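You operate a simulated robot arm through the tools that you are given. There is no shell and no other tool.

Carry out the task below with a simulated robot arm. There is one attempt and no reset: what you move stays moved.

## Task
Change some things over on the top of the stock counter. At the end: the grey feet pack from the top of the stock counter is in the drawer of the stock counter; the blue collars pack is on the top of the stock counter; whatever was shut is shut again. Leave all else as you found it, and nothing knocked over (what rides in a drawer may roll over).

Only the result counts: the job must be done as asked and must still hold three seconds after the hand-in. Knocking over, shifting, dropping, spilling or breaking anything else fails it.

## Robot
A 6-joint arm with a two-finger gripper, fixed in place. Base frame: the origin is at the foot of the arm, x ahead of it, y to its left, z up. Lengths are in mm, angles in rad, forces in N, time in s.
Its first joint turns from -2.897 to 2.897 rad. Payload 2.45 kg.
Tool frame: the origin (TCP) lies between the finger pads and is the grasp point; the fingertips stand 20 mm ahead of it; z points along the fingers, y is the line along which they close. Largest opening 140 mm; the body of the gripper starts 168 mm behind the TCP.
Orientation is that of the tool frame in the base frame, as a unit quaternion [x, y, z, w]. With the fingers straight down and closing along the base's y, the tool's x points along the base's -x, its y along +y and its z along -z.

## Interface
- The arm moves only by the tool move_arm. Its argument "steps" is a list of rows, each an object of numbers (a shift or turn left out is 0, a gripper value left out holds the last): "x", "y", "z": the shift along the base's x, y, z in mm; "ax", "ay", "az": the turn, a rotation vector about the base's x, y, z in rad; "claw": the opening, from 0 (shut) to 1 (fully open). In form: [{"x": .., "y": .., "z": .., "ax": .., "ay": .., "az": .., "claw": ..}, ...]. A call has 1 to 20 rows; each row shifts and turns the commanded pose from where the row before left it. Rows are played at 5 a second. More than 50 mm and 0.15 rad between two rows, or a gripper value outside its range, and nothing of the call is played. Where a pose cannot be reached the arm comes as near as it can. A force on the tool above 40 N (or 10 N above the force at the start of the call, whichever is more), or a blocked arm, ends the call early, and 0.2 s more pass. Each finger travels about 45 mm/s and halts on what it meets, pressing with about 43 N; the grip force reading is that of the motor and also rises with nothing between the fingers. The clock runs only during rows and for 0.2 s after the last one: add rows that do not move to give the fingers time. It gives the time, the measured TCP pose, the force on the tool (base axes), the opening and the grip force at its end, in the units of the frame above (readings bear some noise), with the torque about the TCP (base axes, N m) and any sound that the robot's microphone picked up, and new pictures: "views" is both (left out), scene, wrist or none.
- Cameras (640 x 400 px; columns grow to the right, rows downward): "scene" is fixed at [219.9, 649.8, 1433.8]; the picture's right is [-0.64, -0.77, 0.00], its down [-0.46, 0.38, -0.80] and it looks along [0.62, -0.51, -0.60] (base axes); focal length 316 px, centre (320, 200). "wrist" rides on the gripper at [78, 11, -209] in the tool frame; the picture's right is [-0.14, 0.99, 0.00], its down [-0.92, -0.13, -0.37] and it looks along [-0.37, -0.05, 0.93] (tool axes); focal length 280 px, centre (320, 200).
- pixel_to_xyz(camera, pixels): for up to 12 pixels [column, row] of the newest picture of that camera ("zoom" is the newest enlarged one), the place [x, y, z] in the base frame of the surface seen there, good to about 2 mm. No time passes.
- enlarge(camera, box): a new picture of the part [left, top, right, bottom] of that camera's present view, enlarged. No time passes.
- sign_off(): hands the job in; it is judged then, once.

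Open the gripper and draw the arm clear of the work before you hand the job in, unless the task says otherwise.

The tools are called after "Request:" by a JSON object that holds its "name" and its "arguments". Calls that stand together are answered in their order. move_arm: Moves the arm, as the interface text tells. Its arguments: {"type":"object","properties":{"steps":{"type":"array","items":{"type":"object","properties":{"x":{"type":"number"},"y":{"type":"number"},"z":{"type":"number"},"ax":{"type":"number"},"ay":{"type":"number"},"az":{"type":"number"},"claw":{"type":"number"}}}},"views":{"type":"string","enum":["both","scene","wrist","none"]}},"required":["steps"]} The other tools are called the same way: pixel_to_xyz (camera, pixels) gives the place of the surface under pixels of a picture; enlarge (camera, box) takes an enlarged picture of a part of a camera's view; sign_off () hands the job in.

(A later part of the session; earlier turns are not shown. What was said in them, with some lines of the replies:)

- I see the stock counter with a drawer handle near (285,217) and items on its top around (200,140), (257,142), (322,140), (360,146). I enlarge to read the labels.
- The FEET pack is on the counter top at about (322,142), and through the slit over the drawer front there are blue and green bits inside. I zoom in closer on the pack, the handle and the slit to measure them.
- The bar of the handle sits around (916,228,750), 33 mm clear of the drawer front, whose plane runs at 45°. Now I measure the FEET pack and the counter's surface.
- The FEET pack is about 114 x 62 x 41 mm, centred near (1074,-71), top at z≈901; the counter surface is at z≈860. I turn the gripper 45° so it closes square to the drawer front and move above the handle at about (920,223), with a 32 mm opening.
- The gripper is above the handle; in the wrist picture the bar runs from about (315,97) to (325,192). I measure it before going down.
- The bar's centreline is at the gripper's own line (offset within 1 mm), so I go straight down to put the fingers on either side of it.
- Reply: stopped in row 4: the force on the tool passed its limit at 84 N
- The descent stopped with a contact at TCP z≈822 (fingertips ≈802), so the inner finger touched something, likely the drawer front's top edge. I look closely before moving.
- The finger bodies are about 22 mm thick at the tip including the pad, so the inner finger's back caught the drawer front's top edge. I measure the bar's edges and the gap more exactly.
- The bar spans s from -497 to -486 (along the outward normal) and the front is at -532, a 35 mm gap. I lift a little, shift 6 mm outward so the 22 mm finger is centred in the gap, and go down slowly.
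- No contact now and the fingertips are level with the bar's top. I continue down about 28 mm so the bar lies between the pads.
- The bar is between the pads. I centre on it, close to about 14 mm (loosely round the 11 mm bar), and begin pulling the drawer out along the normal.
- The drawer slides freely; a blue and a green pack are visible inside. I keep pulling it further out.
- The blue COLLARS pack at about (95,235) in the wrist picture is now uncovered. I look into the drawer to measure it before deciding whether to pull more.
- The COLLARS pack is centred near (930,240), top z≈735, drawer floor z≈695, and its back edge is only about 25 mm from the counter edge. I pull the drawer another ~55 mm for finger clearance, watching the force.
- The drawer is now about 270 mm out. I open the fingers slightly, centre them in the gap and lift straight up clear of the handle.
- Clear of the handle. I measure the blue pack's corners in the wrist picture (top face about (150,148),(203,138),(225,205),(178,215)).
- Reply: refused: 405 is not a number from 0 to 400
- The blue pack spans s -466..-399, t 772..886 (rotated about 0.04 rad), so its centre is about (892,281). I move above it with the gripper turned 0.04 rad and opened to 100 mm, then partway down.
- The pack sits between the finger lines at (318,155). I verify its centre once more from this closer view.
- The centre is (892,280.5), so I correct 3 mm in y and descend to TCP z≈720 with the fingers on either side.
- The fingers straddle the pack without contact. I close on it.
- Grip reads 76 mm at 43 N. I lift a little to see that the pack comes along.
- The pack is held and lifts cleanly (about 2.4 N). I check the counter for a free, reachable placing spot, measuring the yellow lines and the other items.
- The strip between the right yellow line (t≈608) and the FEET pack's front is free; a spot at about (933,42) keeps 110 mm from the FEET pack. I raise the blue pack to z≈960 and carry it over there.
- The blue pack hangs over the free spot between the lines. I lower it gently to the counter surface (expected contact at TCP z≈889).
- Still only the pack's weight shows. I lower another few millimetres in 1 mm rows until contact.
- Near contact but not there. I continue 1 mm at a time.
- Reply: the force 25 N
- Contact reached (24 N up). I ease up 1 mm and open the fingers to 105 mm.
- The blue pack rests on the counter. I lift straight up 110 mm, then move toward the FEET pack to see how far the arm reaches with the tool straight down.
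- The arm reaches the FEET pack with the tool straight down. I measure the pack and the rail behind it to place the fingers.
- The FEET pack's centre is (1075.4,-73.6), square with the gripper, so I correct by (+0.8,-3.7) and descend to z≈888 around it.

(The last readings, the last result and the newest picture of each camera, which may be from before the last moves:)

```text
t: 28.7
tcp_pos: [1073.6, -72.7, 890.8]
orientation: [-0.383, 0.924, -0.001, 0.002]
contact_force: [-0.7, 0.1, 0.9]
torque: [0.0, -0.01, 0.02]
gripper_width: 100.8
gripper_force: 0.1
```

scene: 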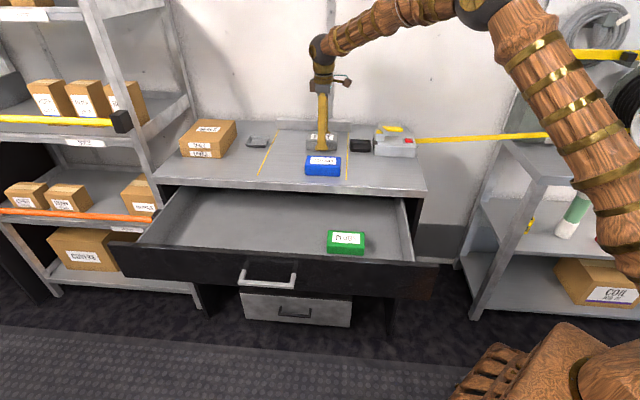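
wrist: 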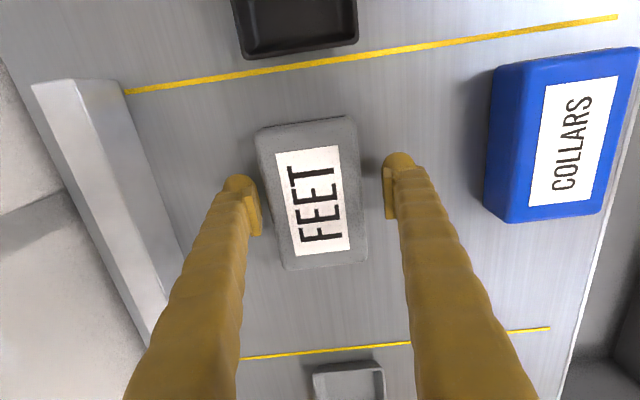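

The fingers are on either side of the FEET pack with no contact. I lower 2 mm and close on it.

Request:
{"name": "move_arm", "arguments": {"steps": [{"z": -2}, {"claw": 0.3}, {}, {}, {}, {}], "views": "wrist"}}

```text
t: 30.1
tcp_pos: [1073.1, -73.0, 888.0]
orientation: [-0.383, 0.924, -0.001, 0.001]
contact_force: [-0.9, -0.1, 1.1]
torque: [-0.03, 0.03, 0.01]
gripper_width: 75.7
gripper_force: 42.6
```

wrist: 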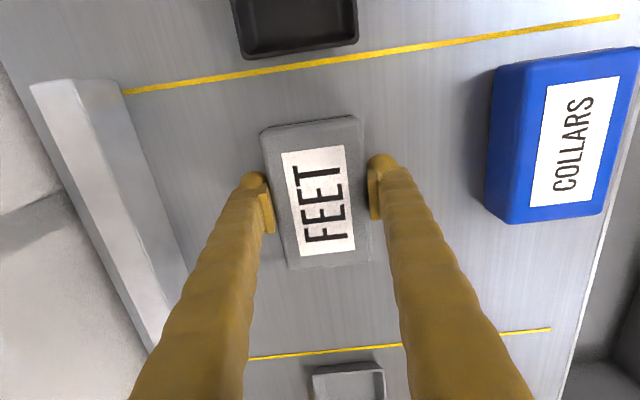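

Grip is 75.7 mm at 43 N. I lift and check the pack comes with it.

Request:
{"name": "move_arm", "arguments": {"steps": [{"z": 8}, {"z": 20}, {"z": 40}, {"z": 45}, {}]}}

```text
t: 31.3
tcp_pos: [1076.5, -73.4, 1002.4]
orientation: [-0.382, 0.924, 0.0, 0.001]
contact_force: [0.2, 0.1, -1.7]
torque: [0.0, 0.03, 0.0]
gripper_width: 75.6
gripper_force: 42.7
```

scene: 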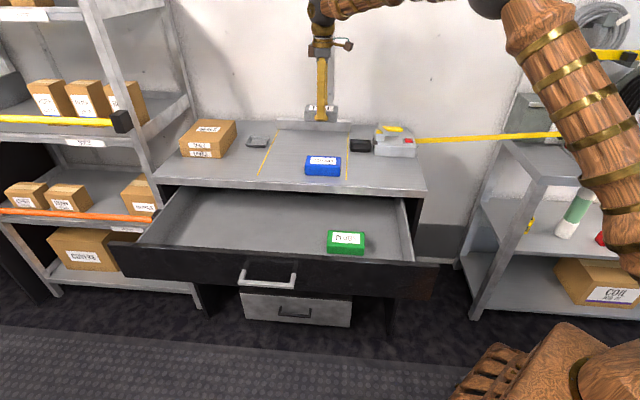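
wrist: 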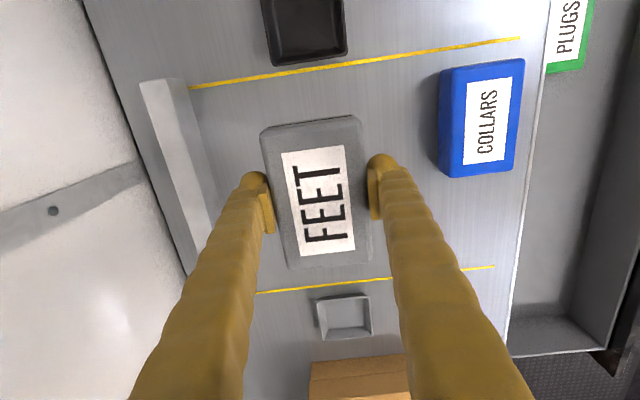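

The FEET pack is held securely. I carry it at z≈1000 over the drawer to where the blue pack was, about (892,281).

Request:
{"name": "move_arm", "arguments": {"steps": [{"x": -20.5, "y": 39.4}, {"x": -20.5, "y": 39.4}, {"x": -20.5, "y": 39.4}, {"x": -20.5, "y": 39.4}, {"x": -20.5, "y": 39.4}, {"x": -20.5, "y": 39.4}, {"x": -20.5, "y": 39.4}, {"x": -20.5, "y": 39.4}, {"x": -20.0, "y": 39.2}, {}, {}]}}

```text
t: 33.7
tcp_pos: [889.4, 281.5, 1003.0]
orientation: [-0.382, 0.924, 0.0, 0.001]
contact_force: [0.6, 0.2, -1.6]
torque: [0.01, 0.02, -0.03]
gripper_width: 75.5
gripper_force: 42.9
```

scene: 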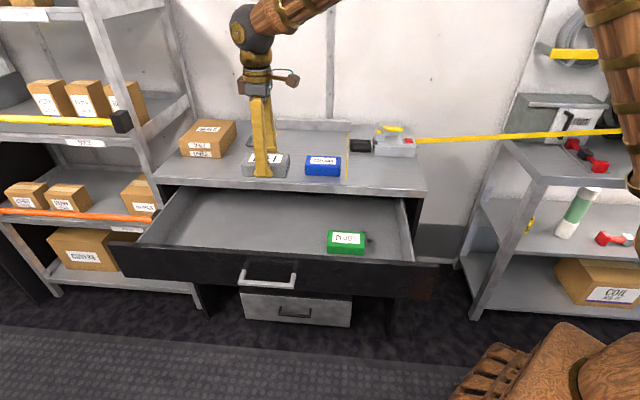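
wrist: 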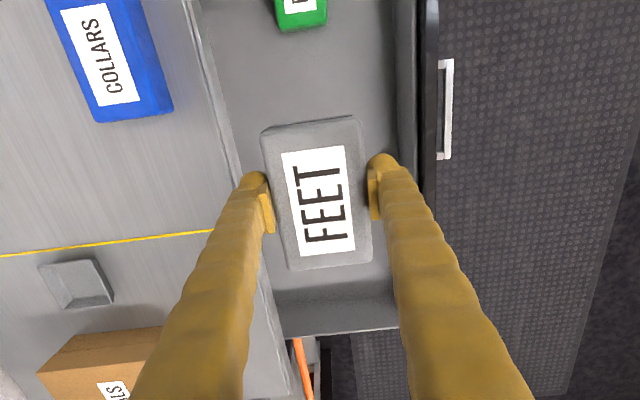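

The pack hangs over the free drawer floor, clear of the counter edge and the PLUGS pack. I lower it down to just over the drawer floor.

Request:
{"name": "move_arm", "arguments": {"steps": [{"z": -45}, {"z": -45}, {"z": -45}, {"z": -45}, {"z": -45}, {"z": -30}, {"z": -15}, {"z": -6}, {}]}}

```text
t: 35.7
tcp_pos: [892.3, 279.6, 728.1]
orientation: [-0.382, 0.924, -0.001, 0.001]
contact_force: [-1.3, 0.3, -2.0]
torque: [0.0, 0.02, -0.01]
gripper_width: 75.7
gripper_force: 42.4
```

scene: 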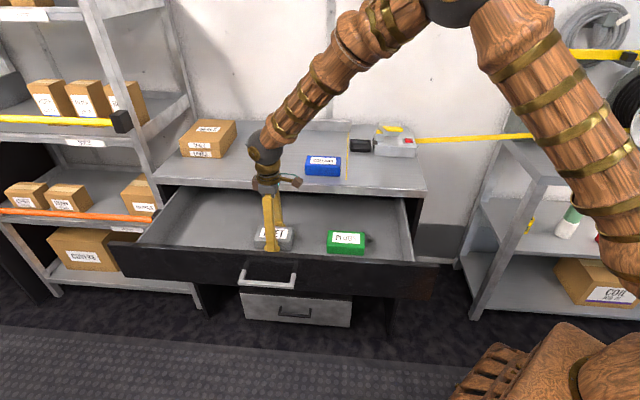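
wrist: 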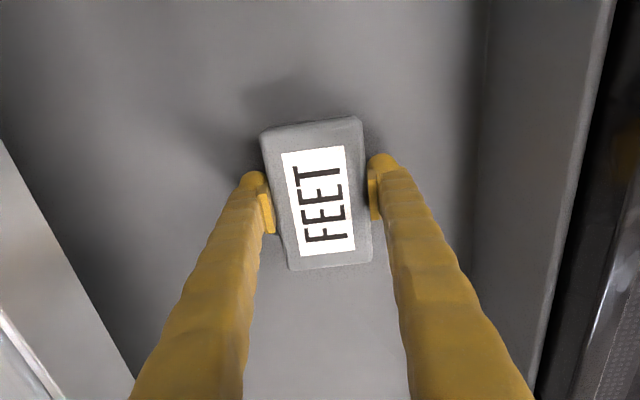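

A few millimetres remain above the drawer floor. I go down in 1 mm rows, watching the force.

Request:
{"name": "move_arm", "arguments": {"steps": [{"z": -1.5}, {"z": -1}, {"z": -1}, {}], "views": "none"}}

```text
t: 36.7
tcp_pos: [890.8, 280.8, 724.3]
orientation: [-0.382, 0.924, 0.0, 0.002]
contact_force: [-9.2, -8.3, 36.3]
torque: [-0.43, 0.58, 0.01]
gripper_width: 75.6
gripper_force: 43.3
```

Contact with the drawer floor (36 N up). I ease up 1.5 mm, open the fingers to 100 mm and then lift out.

Request:
{"name": "move_arm", "arguments": {"steps": [{"z": 1.2}, {"claw": 0.6}, {"claw": 0.72}, {}, {}, {"z": 10}, {"z": 30}, {"z": 45}, {"z": 45}, {"z": 45}, {"z": 45}, {}]}}

```text
t: 39.3
tcp_pos: [891.3, 281.5, 945.7]
orientation: [-0.383, 0.924, 0.0, 0.0]
contact_force: [0.4, 0.0, -0.5]
torque: [-0.01, -0.03, -0.02]
gripper_width: 100.9
gripper_force: 0.0
```

scene: 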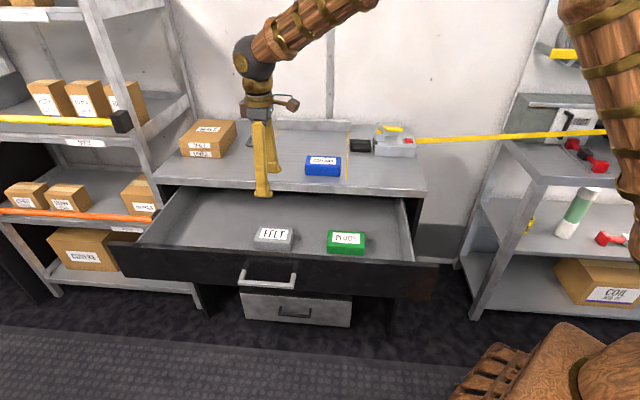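
wrist: 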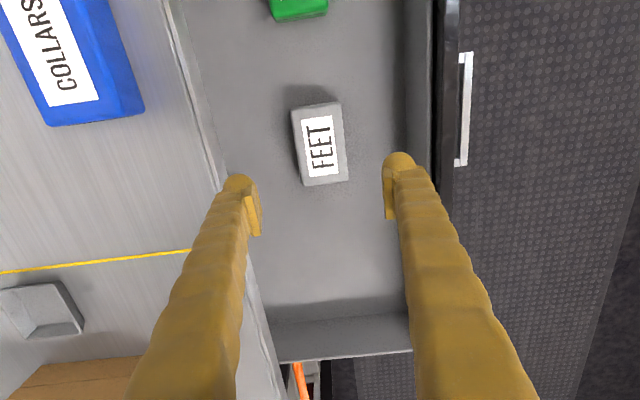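

The FEET pack rests upright in the drawer beside PLUGS. Now I close the fingers and move to the outside of the handle (about s=-165, at (687,453)) to push the drawer shut.

Request:
{"name": "move_arm", "arguments": {"steps": [{"x": -34.1, "y": 28.6, "claw": 0}, {"x": -34.1, "y": 28.6}, {"x": -34.1, "y": 28.6}, {"x": -34.1, "y": 28.6}, {"x": -34.1, "y": 28.6}, {"x": -34.1, "y": 28.6}, {}, {}, {"z": -40}, {"z": -40}, {}]}}

```text
t: 41.7
tcp_pos: [684.8, 454.1, 863.7]
orientation: [-0.383, 0.924, -0.001, 0.002]
contact_force: [-0.6, -1.2, -0.3]
torque: [0.01, -0.01, 0.01]
gripper_width: 0.1
gripper_force: 29.5
```

scene: 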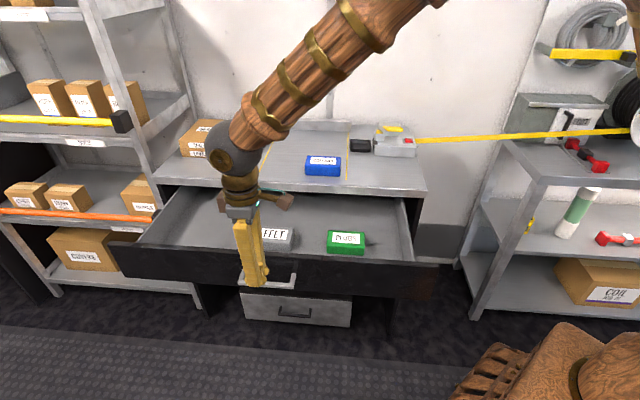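
wrist: 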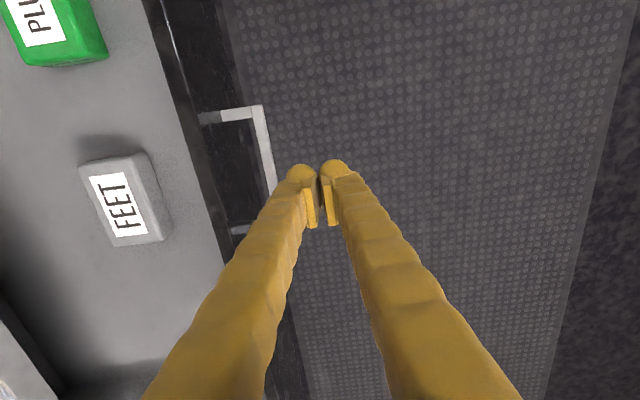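

The closed fingers are outside the handle bar, seen at about (262,150) in the wrist picture. I check the bar's position before going down.

Request:
{"name": "pixel_to_xyz", "arguments": {"camera": "wrist", "pixels": [[260, 120], [266, 150], [270, 175], [285, 190], [296, 170], [205, 180], [185, 100]]}}

```text
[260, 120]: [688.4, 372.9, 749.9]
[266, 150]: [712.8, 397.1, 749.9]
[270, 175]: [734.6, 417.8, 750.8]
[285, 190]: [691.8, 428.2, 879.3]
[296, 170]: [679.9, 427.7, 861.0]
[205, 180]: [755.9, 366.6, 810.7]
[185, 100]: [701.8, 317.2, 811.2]
```

The bar is at s≈-223 and the fingers at s≈-163, giving about 33 mm clearance. I descend to z≈742.

Request:
{"name": "move_arm", "arguments": {"steps": [{"z": -40}, {"z": -40}, {"z": -30}, {"z": -12}, {}], "views": "wrist"}}

```text
t: 42.9
tcp_pos: [684.8, 450.6, 742.4]
orientation: [-0.383, 0.924, -0.001, 0.0]
contact_force: [-0.5, 0.3, 0.1]
torque: [-0.01, -0.03, 0.03]
gripper_width: 0.0
gripper_force: 29.5
```

wrist: 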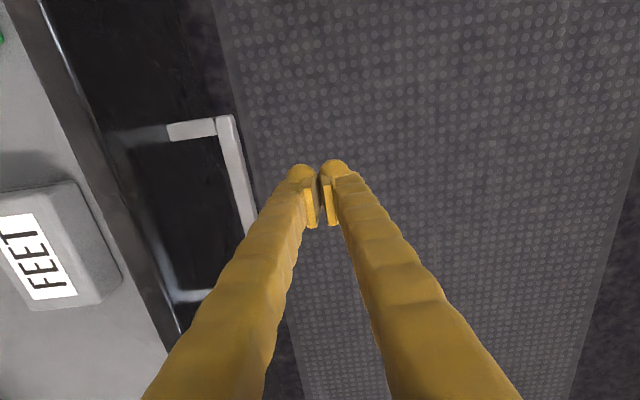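

Fingers are level with the bar. I push toward the counter along (+x,-y) at a moderate pace.

Request:
{"name": "move_arm", "arguments": {"steps": [{"x": 7, "y": -7}, {"x": 7, "y": -7}, {"x": 7, "y": -7}, {"x": 7, "y": -7}, {"x": 9, "y": -9}, {"x": 10, "y": -10}, {"x": 10, "y": -10}, {"x": 10, "y": -10}, {"x": 10, "y": -10}, {"x": 10, "y": -10}, {"x": 10, "y": -10}, {"x": 10, "y": -10}, {"x": 10, "y": -10}, {"x": 10, "y": -10}, {"x": 10, "y": -10}, {"x": 10, "y": -10}, {}]}}

```text
t: 46.5
tcp_pos: [832.6, 304.9, 742.4]
orientation: [-0.383, 0.924, -0.001, 0.001]
contact_force: [0.1, 0.3, 0.2]
torque: [-0.03, 0.01, -0.03]
gripper_width: 0.0
gripper_force: 29.7
```

scene: 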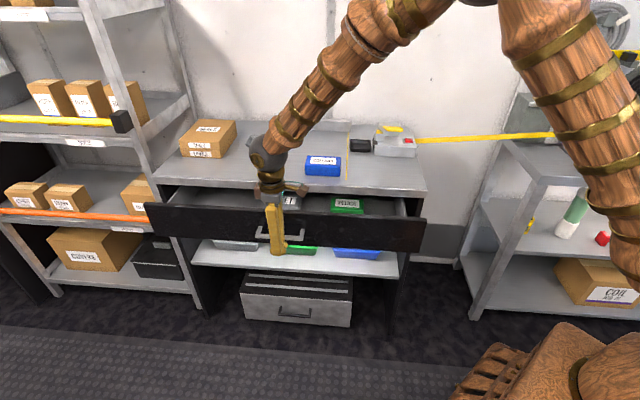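
wrist: 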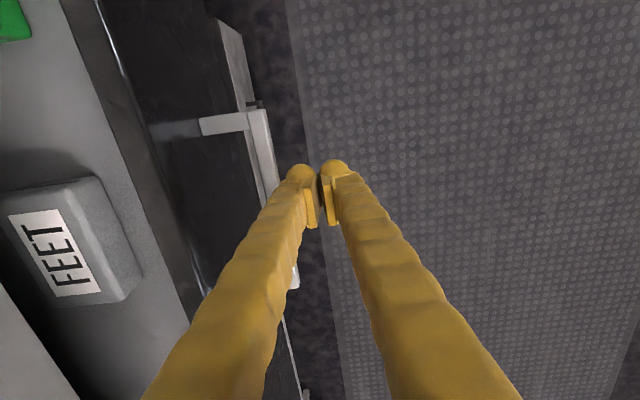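

The drawer is closing smoothly, with about 90 mm to go. I continue more slowly toward the end.

Request:
{"name": "move_arm", "arguments": {"steps": [{"x": 9, "y": -9}, {"x": 9, "y": -9}, {"x": 9, "y": -9}, {"x": 9, "y": -9}, {"x": 8, "y": -8}, {"x": 5, "y": -5}, {"x": 4, "y": -4}, {"x": 3, "y": -3}, {}]}}

```text
t: 48.5
tcp_pos: [888.1, 249.2, 741.1]
orientation: [-0.382, 0.924, 0.0, 0.001]
contact_force: [0.6, -0.7, 0.2]
torque: [-0.02, -0.01, 0.02]
gripper_width: 0.0
gripper_force: 29.0
```

scene: 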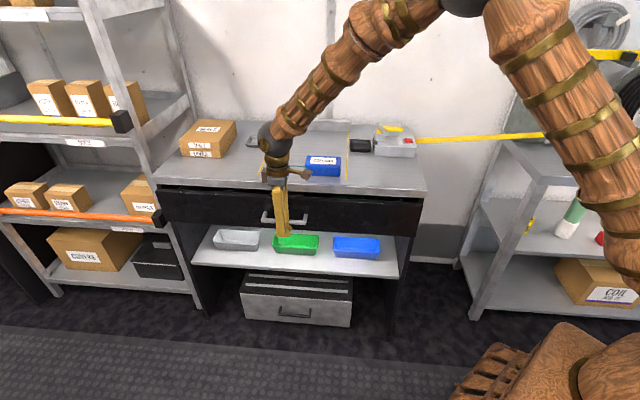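
wrist: 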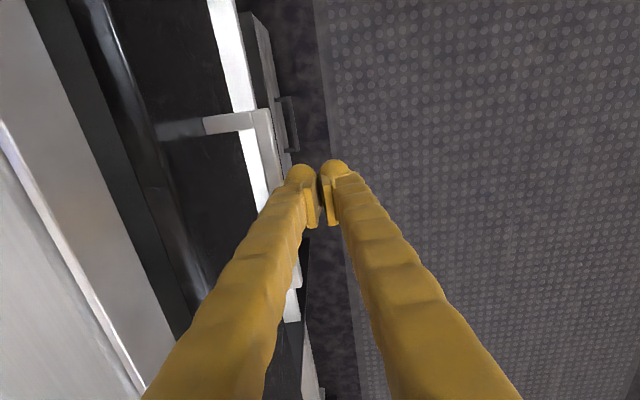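

Nearly shut. I check the front plane against its starting position (s≈-532).

Request:
{"name": "pixel_to_xyz", "arguments": {"camera": "scene", "pixels": [[249, 204], [317, 204], [380, 210], [200, 205], [260, 218], [305, 219]]}}

Request:
{"name": "enlarge", "arguments": {"camera": "scene", "box": [150, 170, 438, 250]}}

```text
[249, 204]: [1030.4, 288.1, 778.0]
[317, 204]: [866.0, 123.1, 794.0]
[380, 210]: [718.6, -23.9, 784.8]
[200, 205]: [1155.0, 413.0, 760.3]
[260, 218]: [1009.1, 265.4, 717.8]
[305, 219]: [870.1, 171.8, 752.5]
```

```text
2.22 times, centred on (294, 210) of scene
```

zoom: 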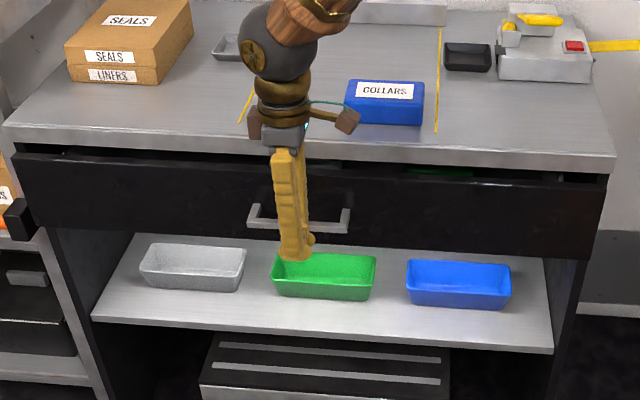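

The front is at s≈-525, so about 7 mm remain. I push the rest in small steps.

Request:
{"name": "move_arm", "arguments": {"steps": [{"x": 1.2, "y": -1.2}, {"x": 1.2, "y": -1.2}, {"x": 1.2, "y": -1.2}, {"x": 1.2, "y": -1.2}, {}]}}

Request:
{"name": "pixel_to_xyz", "arguments": {"camera": "scene", "pixels": [[249, 204], [317, 204], [380, 210], [200, 205]]}}

```text
t: 49.7
tcp_pos: [893.3, 244.7, 742.6]
orientation: [-0.383, 0.924, 0.0, 0.001]
contact_force: [-0.1, -0.3, 0.2]
torque: [-0.01, 0.03, 0.01]
gripper_width: 0.1
gripper_force: 29.4
```

scene: 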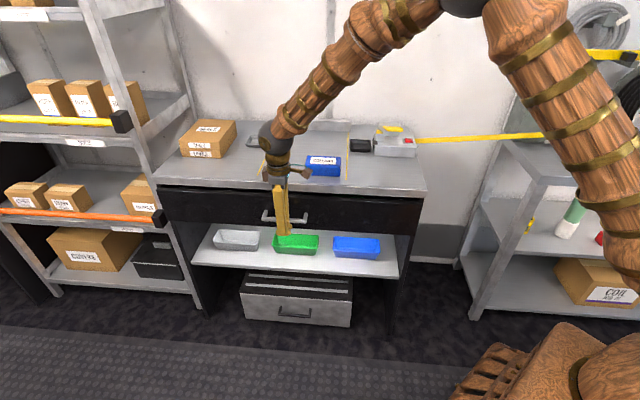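
wrist: 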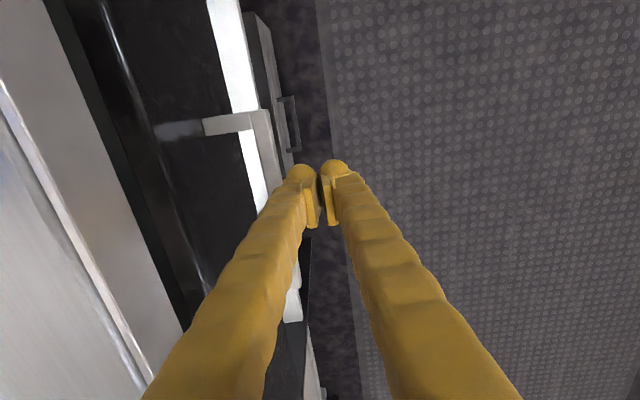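

```text
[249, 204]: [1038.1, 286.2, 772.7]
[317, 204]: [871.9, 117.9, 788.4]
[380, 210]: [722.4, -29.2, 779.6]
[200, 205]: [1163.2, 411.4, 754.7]
```

The front is back at s≈-532. I press another couple of millimetres to feel the end stop.

Request:
{"name": "move_arm", "arguments": {"steps": [{"x": 0.8, "y": -0.8}, {"x": 0.8, "y": -0.8}, {"x": 0.8, "y": -0.8}, {}], "views": "none"}}

```text
t: 50.6
tcp_pos: [892.9, 244.1, 743.4]
orientation: [-0.384, 0.923, 0.0, 0.0]
contact_force: [-8.5, 5.3, 5.5]
torque: [-0.21, -0.12, -0.21]
gripper_width: 0.5
gripper_force: 29.3
stopped in row 4: the force on the tool passed its limit at 42 N (the readings are from after the stop); the commanded pose is now the measured one
```

The end stop is felt, so the drawer is fully shut. I back off from the handle, lift up and retreat.

Request:
{"name": "move_arm", "arguments": {"steps": [{"x": -3, "y": 3}, {"x": -10, "y": 10}, {"x": -15, "y": 15}, {"x": -20, "y": 20}, {"z": 40}, {"z": 45}, {"z": 45}, {"z": 45}, {"z": 45}, {"x": -30, "y": 20, "z": 30, "claw": 0.5}, {"x": -30, "y": 20, "z": 30}, {}, {}]}}

Request:
{"name": "enlarge", "arguments": {"camera": "scene", "box": [150, 100, 438, 280]}}

Request:
{"name": "pixel_to_xyz", "arguments": {"camera": "scene", "pixels": [[230, 204], [317, 204], [380, 210], [200, 205], [285, 205]]}}

```text
t: 53.5
tcp_pos: [787.2, 330.6, 1017.9]
orientation: [-0.383, 0.924, -0.001, 0.0]
contact_force: [0.3, 0.0, -0.2]
torque: [-0.01, -0.02, -0.01]
gripper_width: 69.8
gripper_force: 0.0
```

scene: 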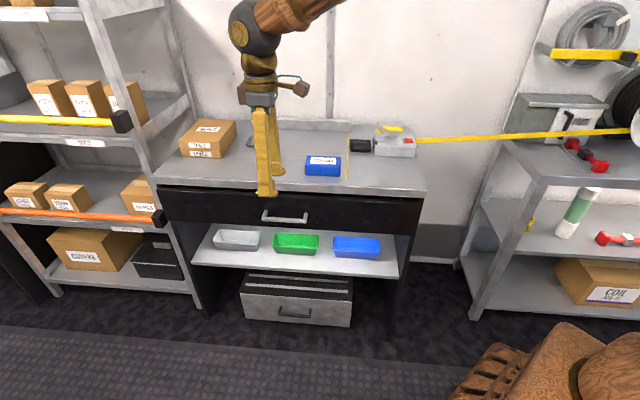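
wrist: 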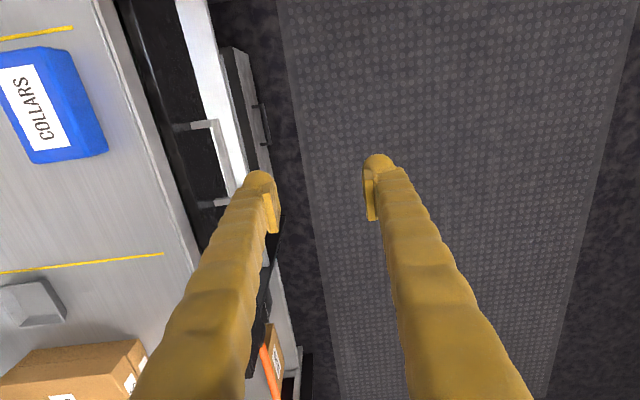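

```text
2.22 times, centred on (294, 190) of scene
```

zoom: 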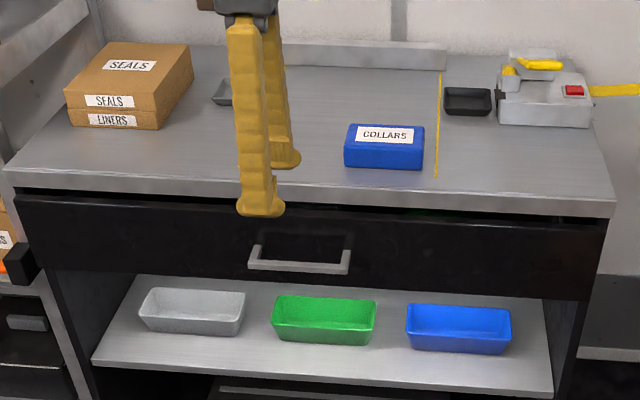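

```text
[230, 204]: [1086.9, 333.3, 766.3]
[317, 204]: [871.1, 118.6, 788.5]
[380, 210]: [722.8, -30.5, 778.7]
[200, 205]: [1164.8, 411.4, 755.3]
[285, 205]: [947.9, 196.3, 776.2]
```

The drawer front is back at s≈-532, the COLLARS pack stands on the counter and the other items look unchanged. I draw the arm further back up to its starting area for a clear final look.

Request:
{"name": "move_arm", "arguments": {"steps": [{"x": -20, "y": 15, "z": 40}, {"x": -20, "y": 15, "z": 40}, {"x": -15, "y": 10, "z": 40}, {"claw": 1.0}, {}, {}, {}, {}]}}

Request:
{"name": "enlarge", "arguments": {"camera": "scene", "box": [150, 100, 438, 280]}}

```text
t: 55.2
tcp_pos: [731.0, 370.0, 1136.6]
orientation: [-0.384, 0.923, 0.0, 0.0]
contact_force: [0.3, -0.2, -0.8]
torque: [0.01, 0.0, 0.03]
gripper_width: 140.0
gripper_force: 0.0
```

scene: 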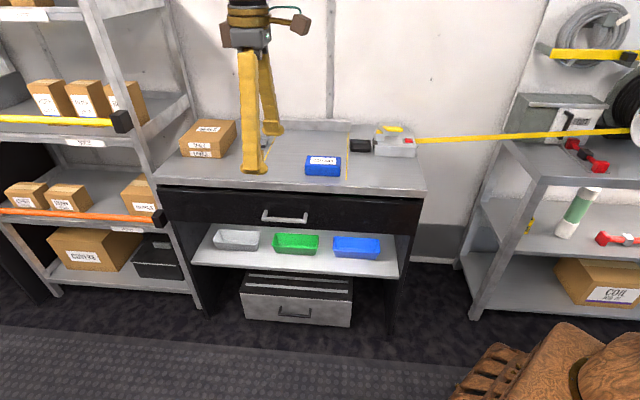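
wrist: 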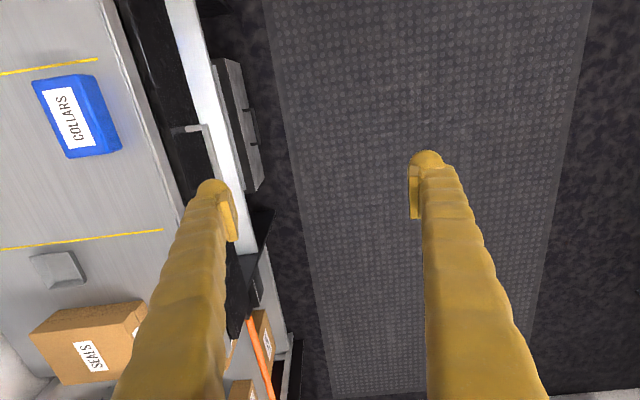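

```text
2.22 times, centred on (294, 190) of scene
```

zoom: 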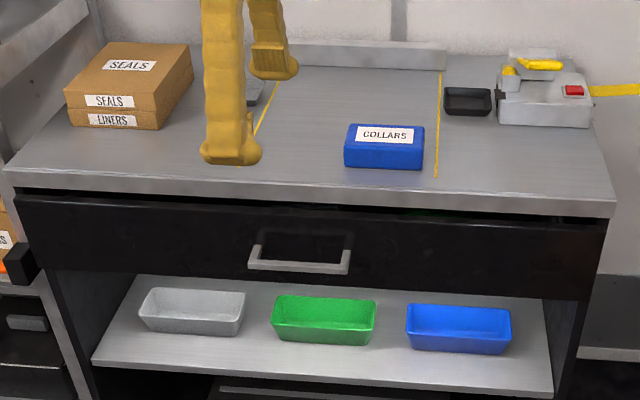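

The pictures show COLLARS upright on the counter top at (322,166), the drawer shut with the FEET pack inside, everything else in place, and the gripper open and clear. I hand the job in.

Request:
{"name": "sign_off", "arguments": {}}

```text
The job is handed in.
```

The swap is done and handed in. I got no verdict back at hand-in, so what follows rests on the final pictures and readings.

- **Grey feet pack:** it is in the stock counter's drawer, set down upright where the collars pack had been, beside the green plugs pack.
- **Blue collars pack:** it stands upright on the counter top, between the yellow lines and near the front edge.
- **Drawer:** it is shut again. The front measures back at its starting position, and I felt the end stop when I pressed it.
- **Everything else:** the trays, boxes, dispenser and other items look unmoved in the last pictures.

On the first approach to the drawer handle, a finger pressed on the top edge of the drawer front with about 84 N, and the arm stopped itself. I backed off, shifted and went in cleanly. Nothing looked moved or damaged afterwards.

The gripper is open and the arm is drawn back near its starting position.
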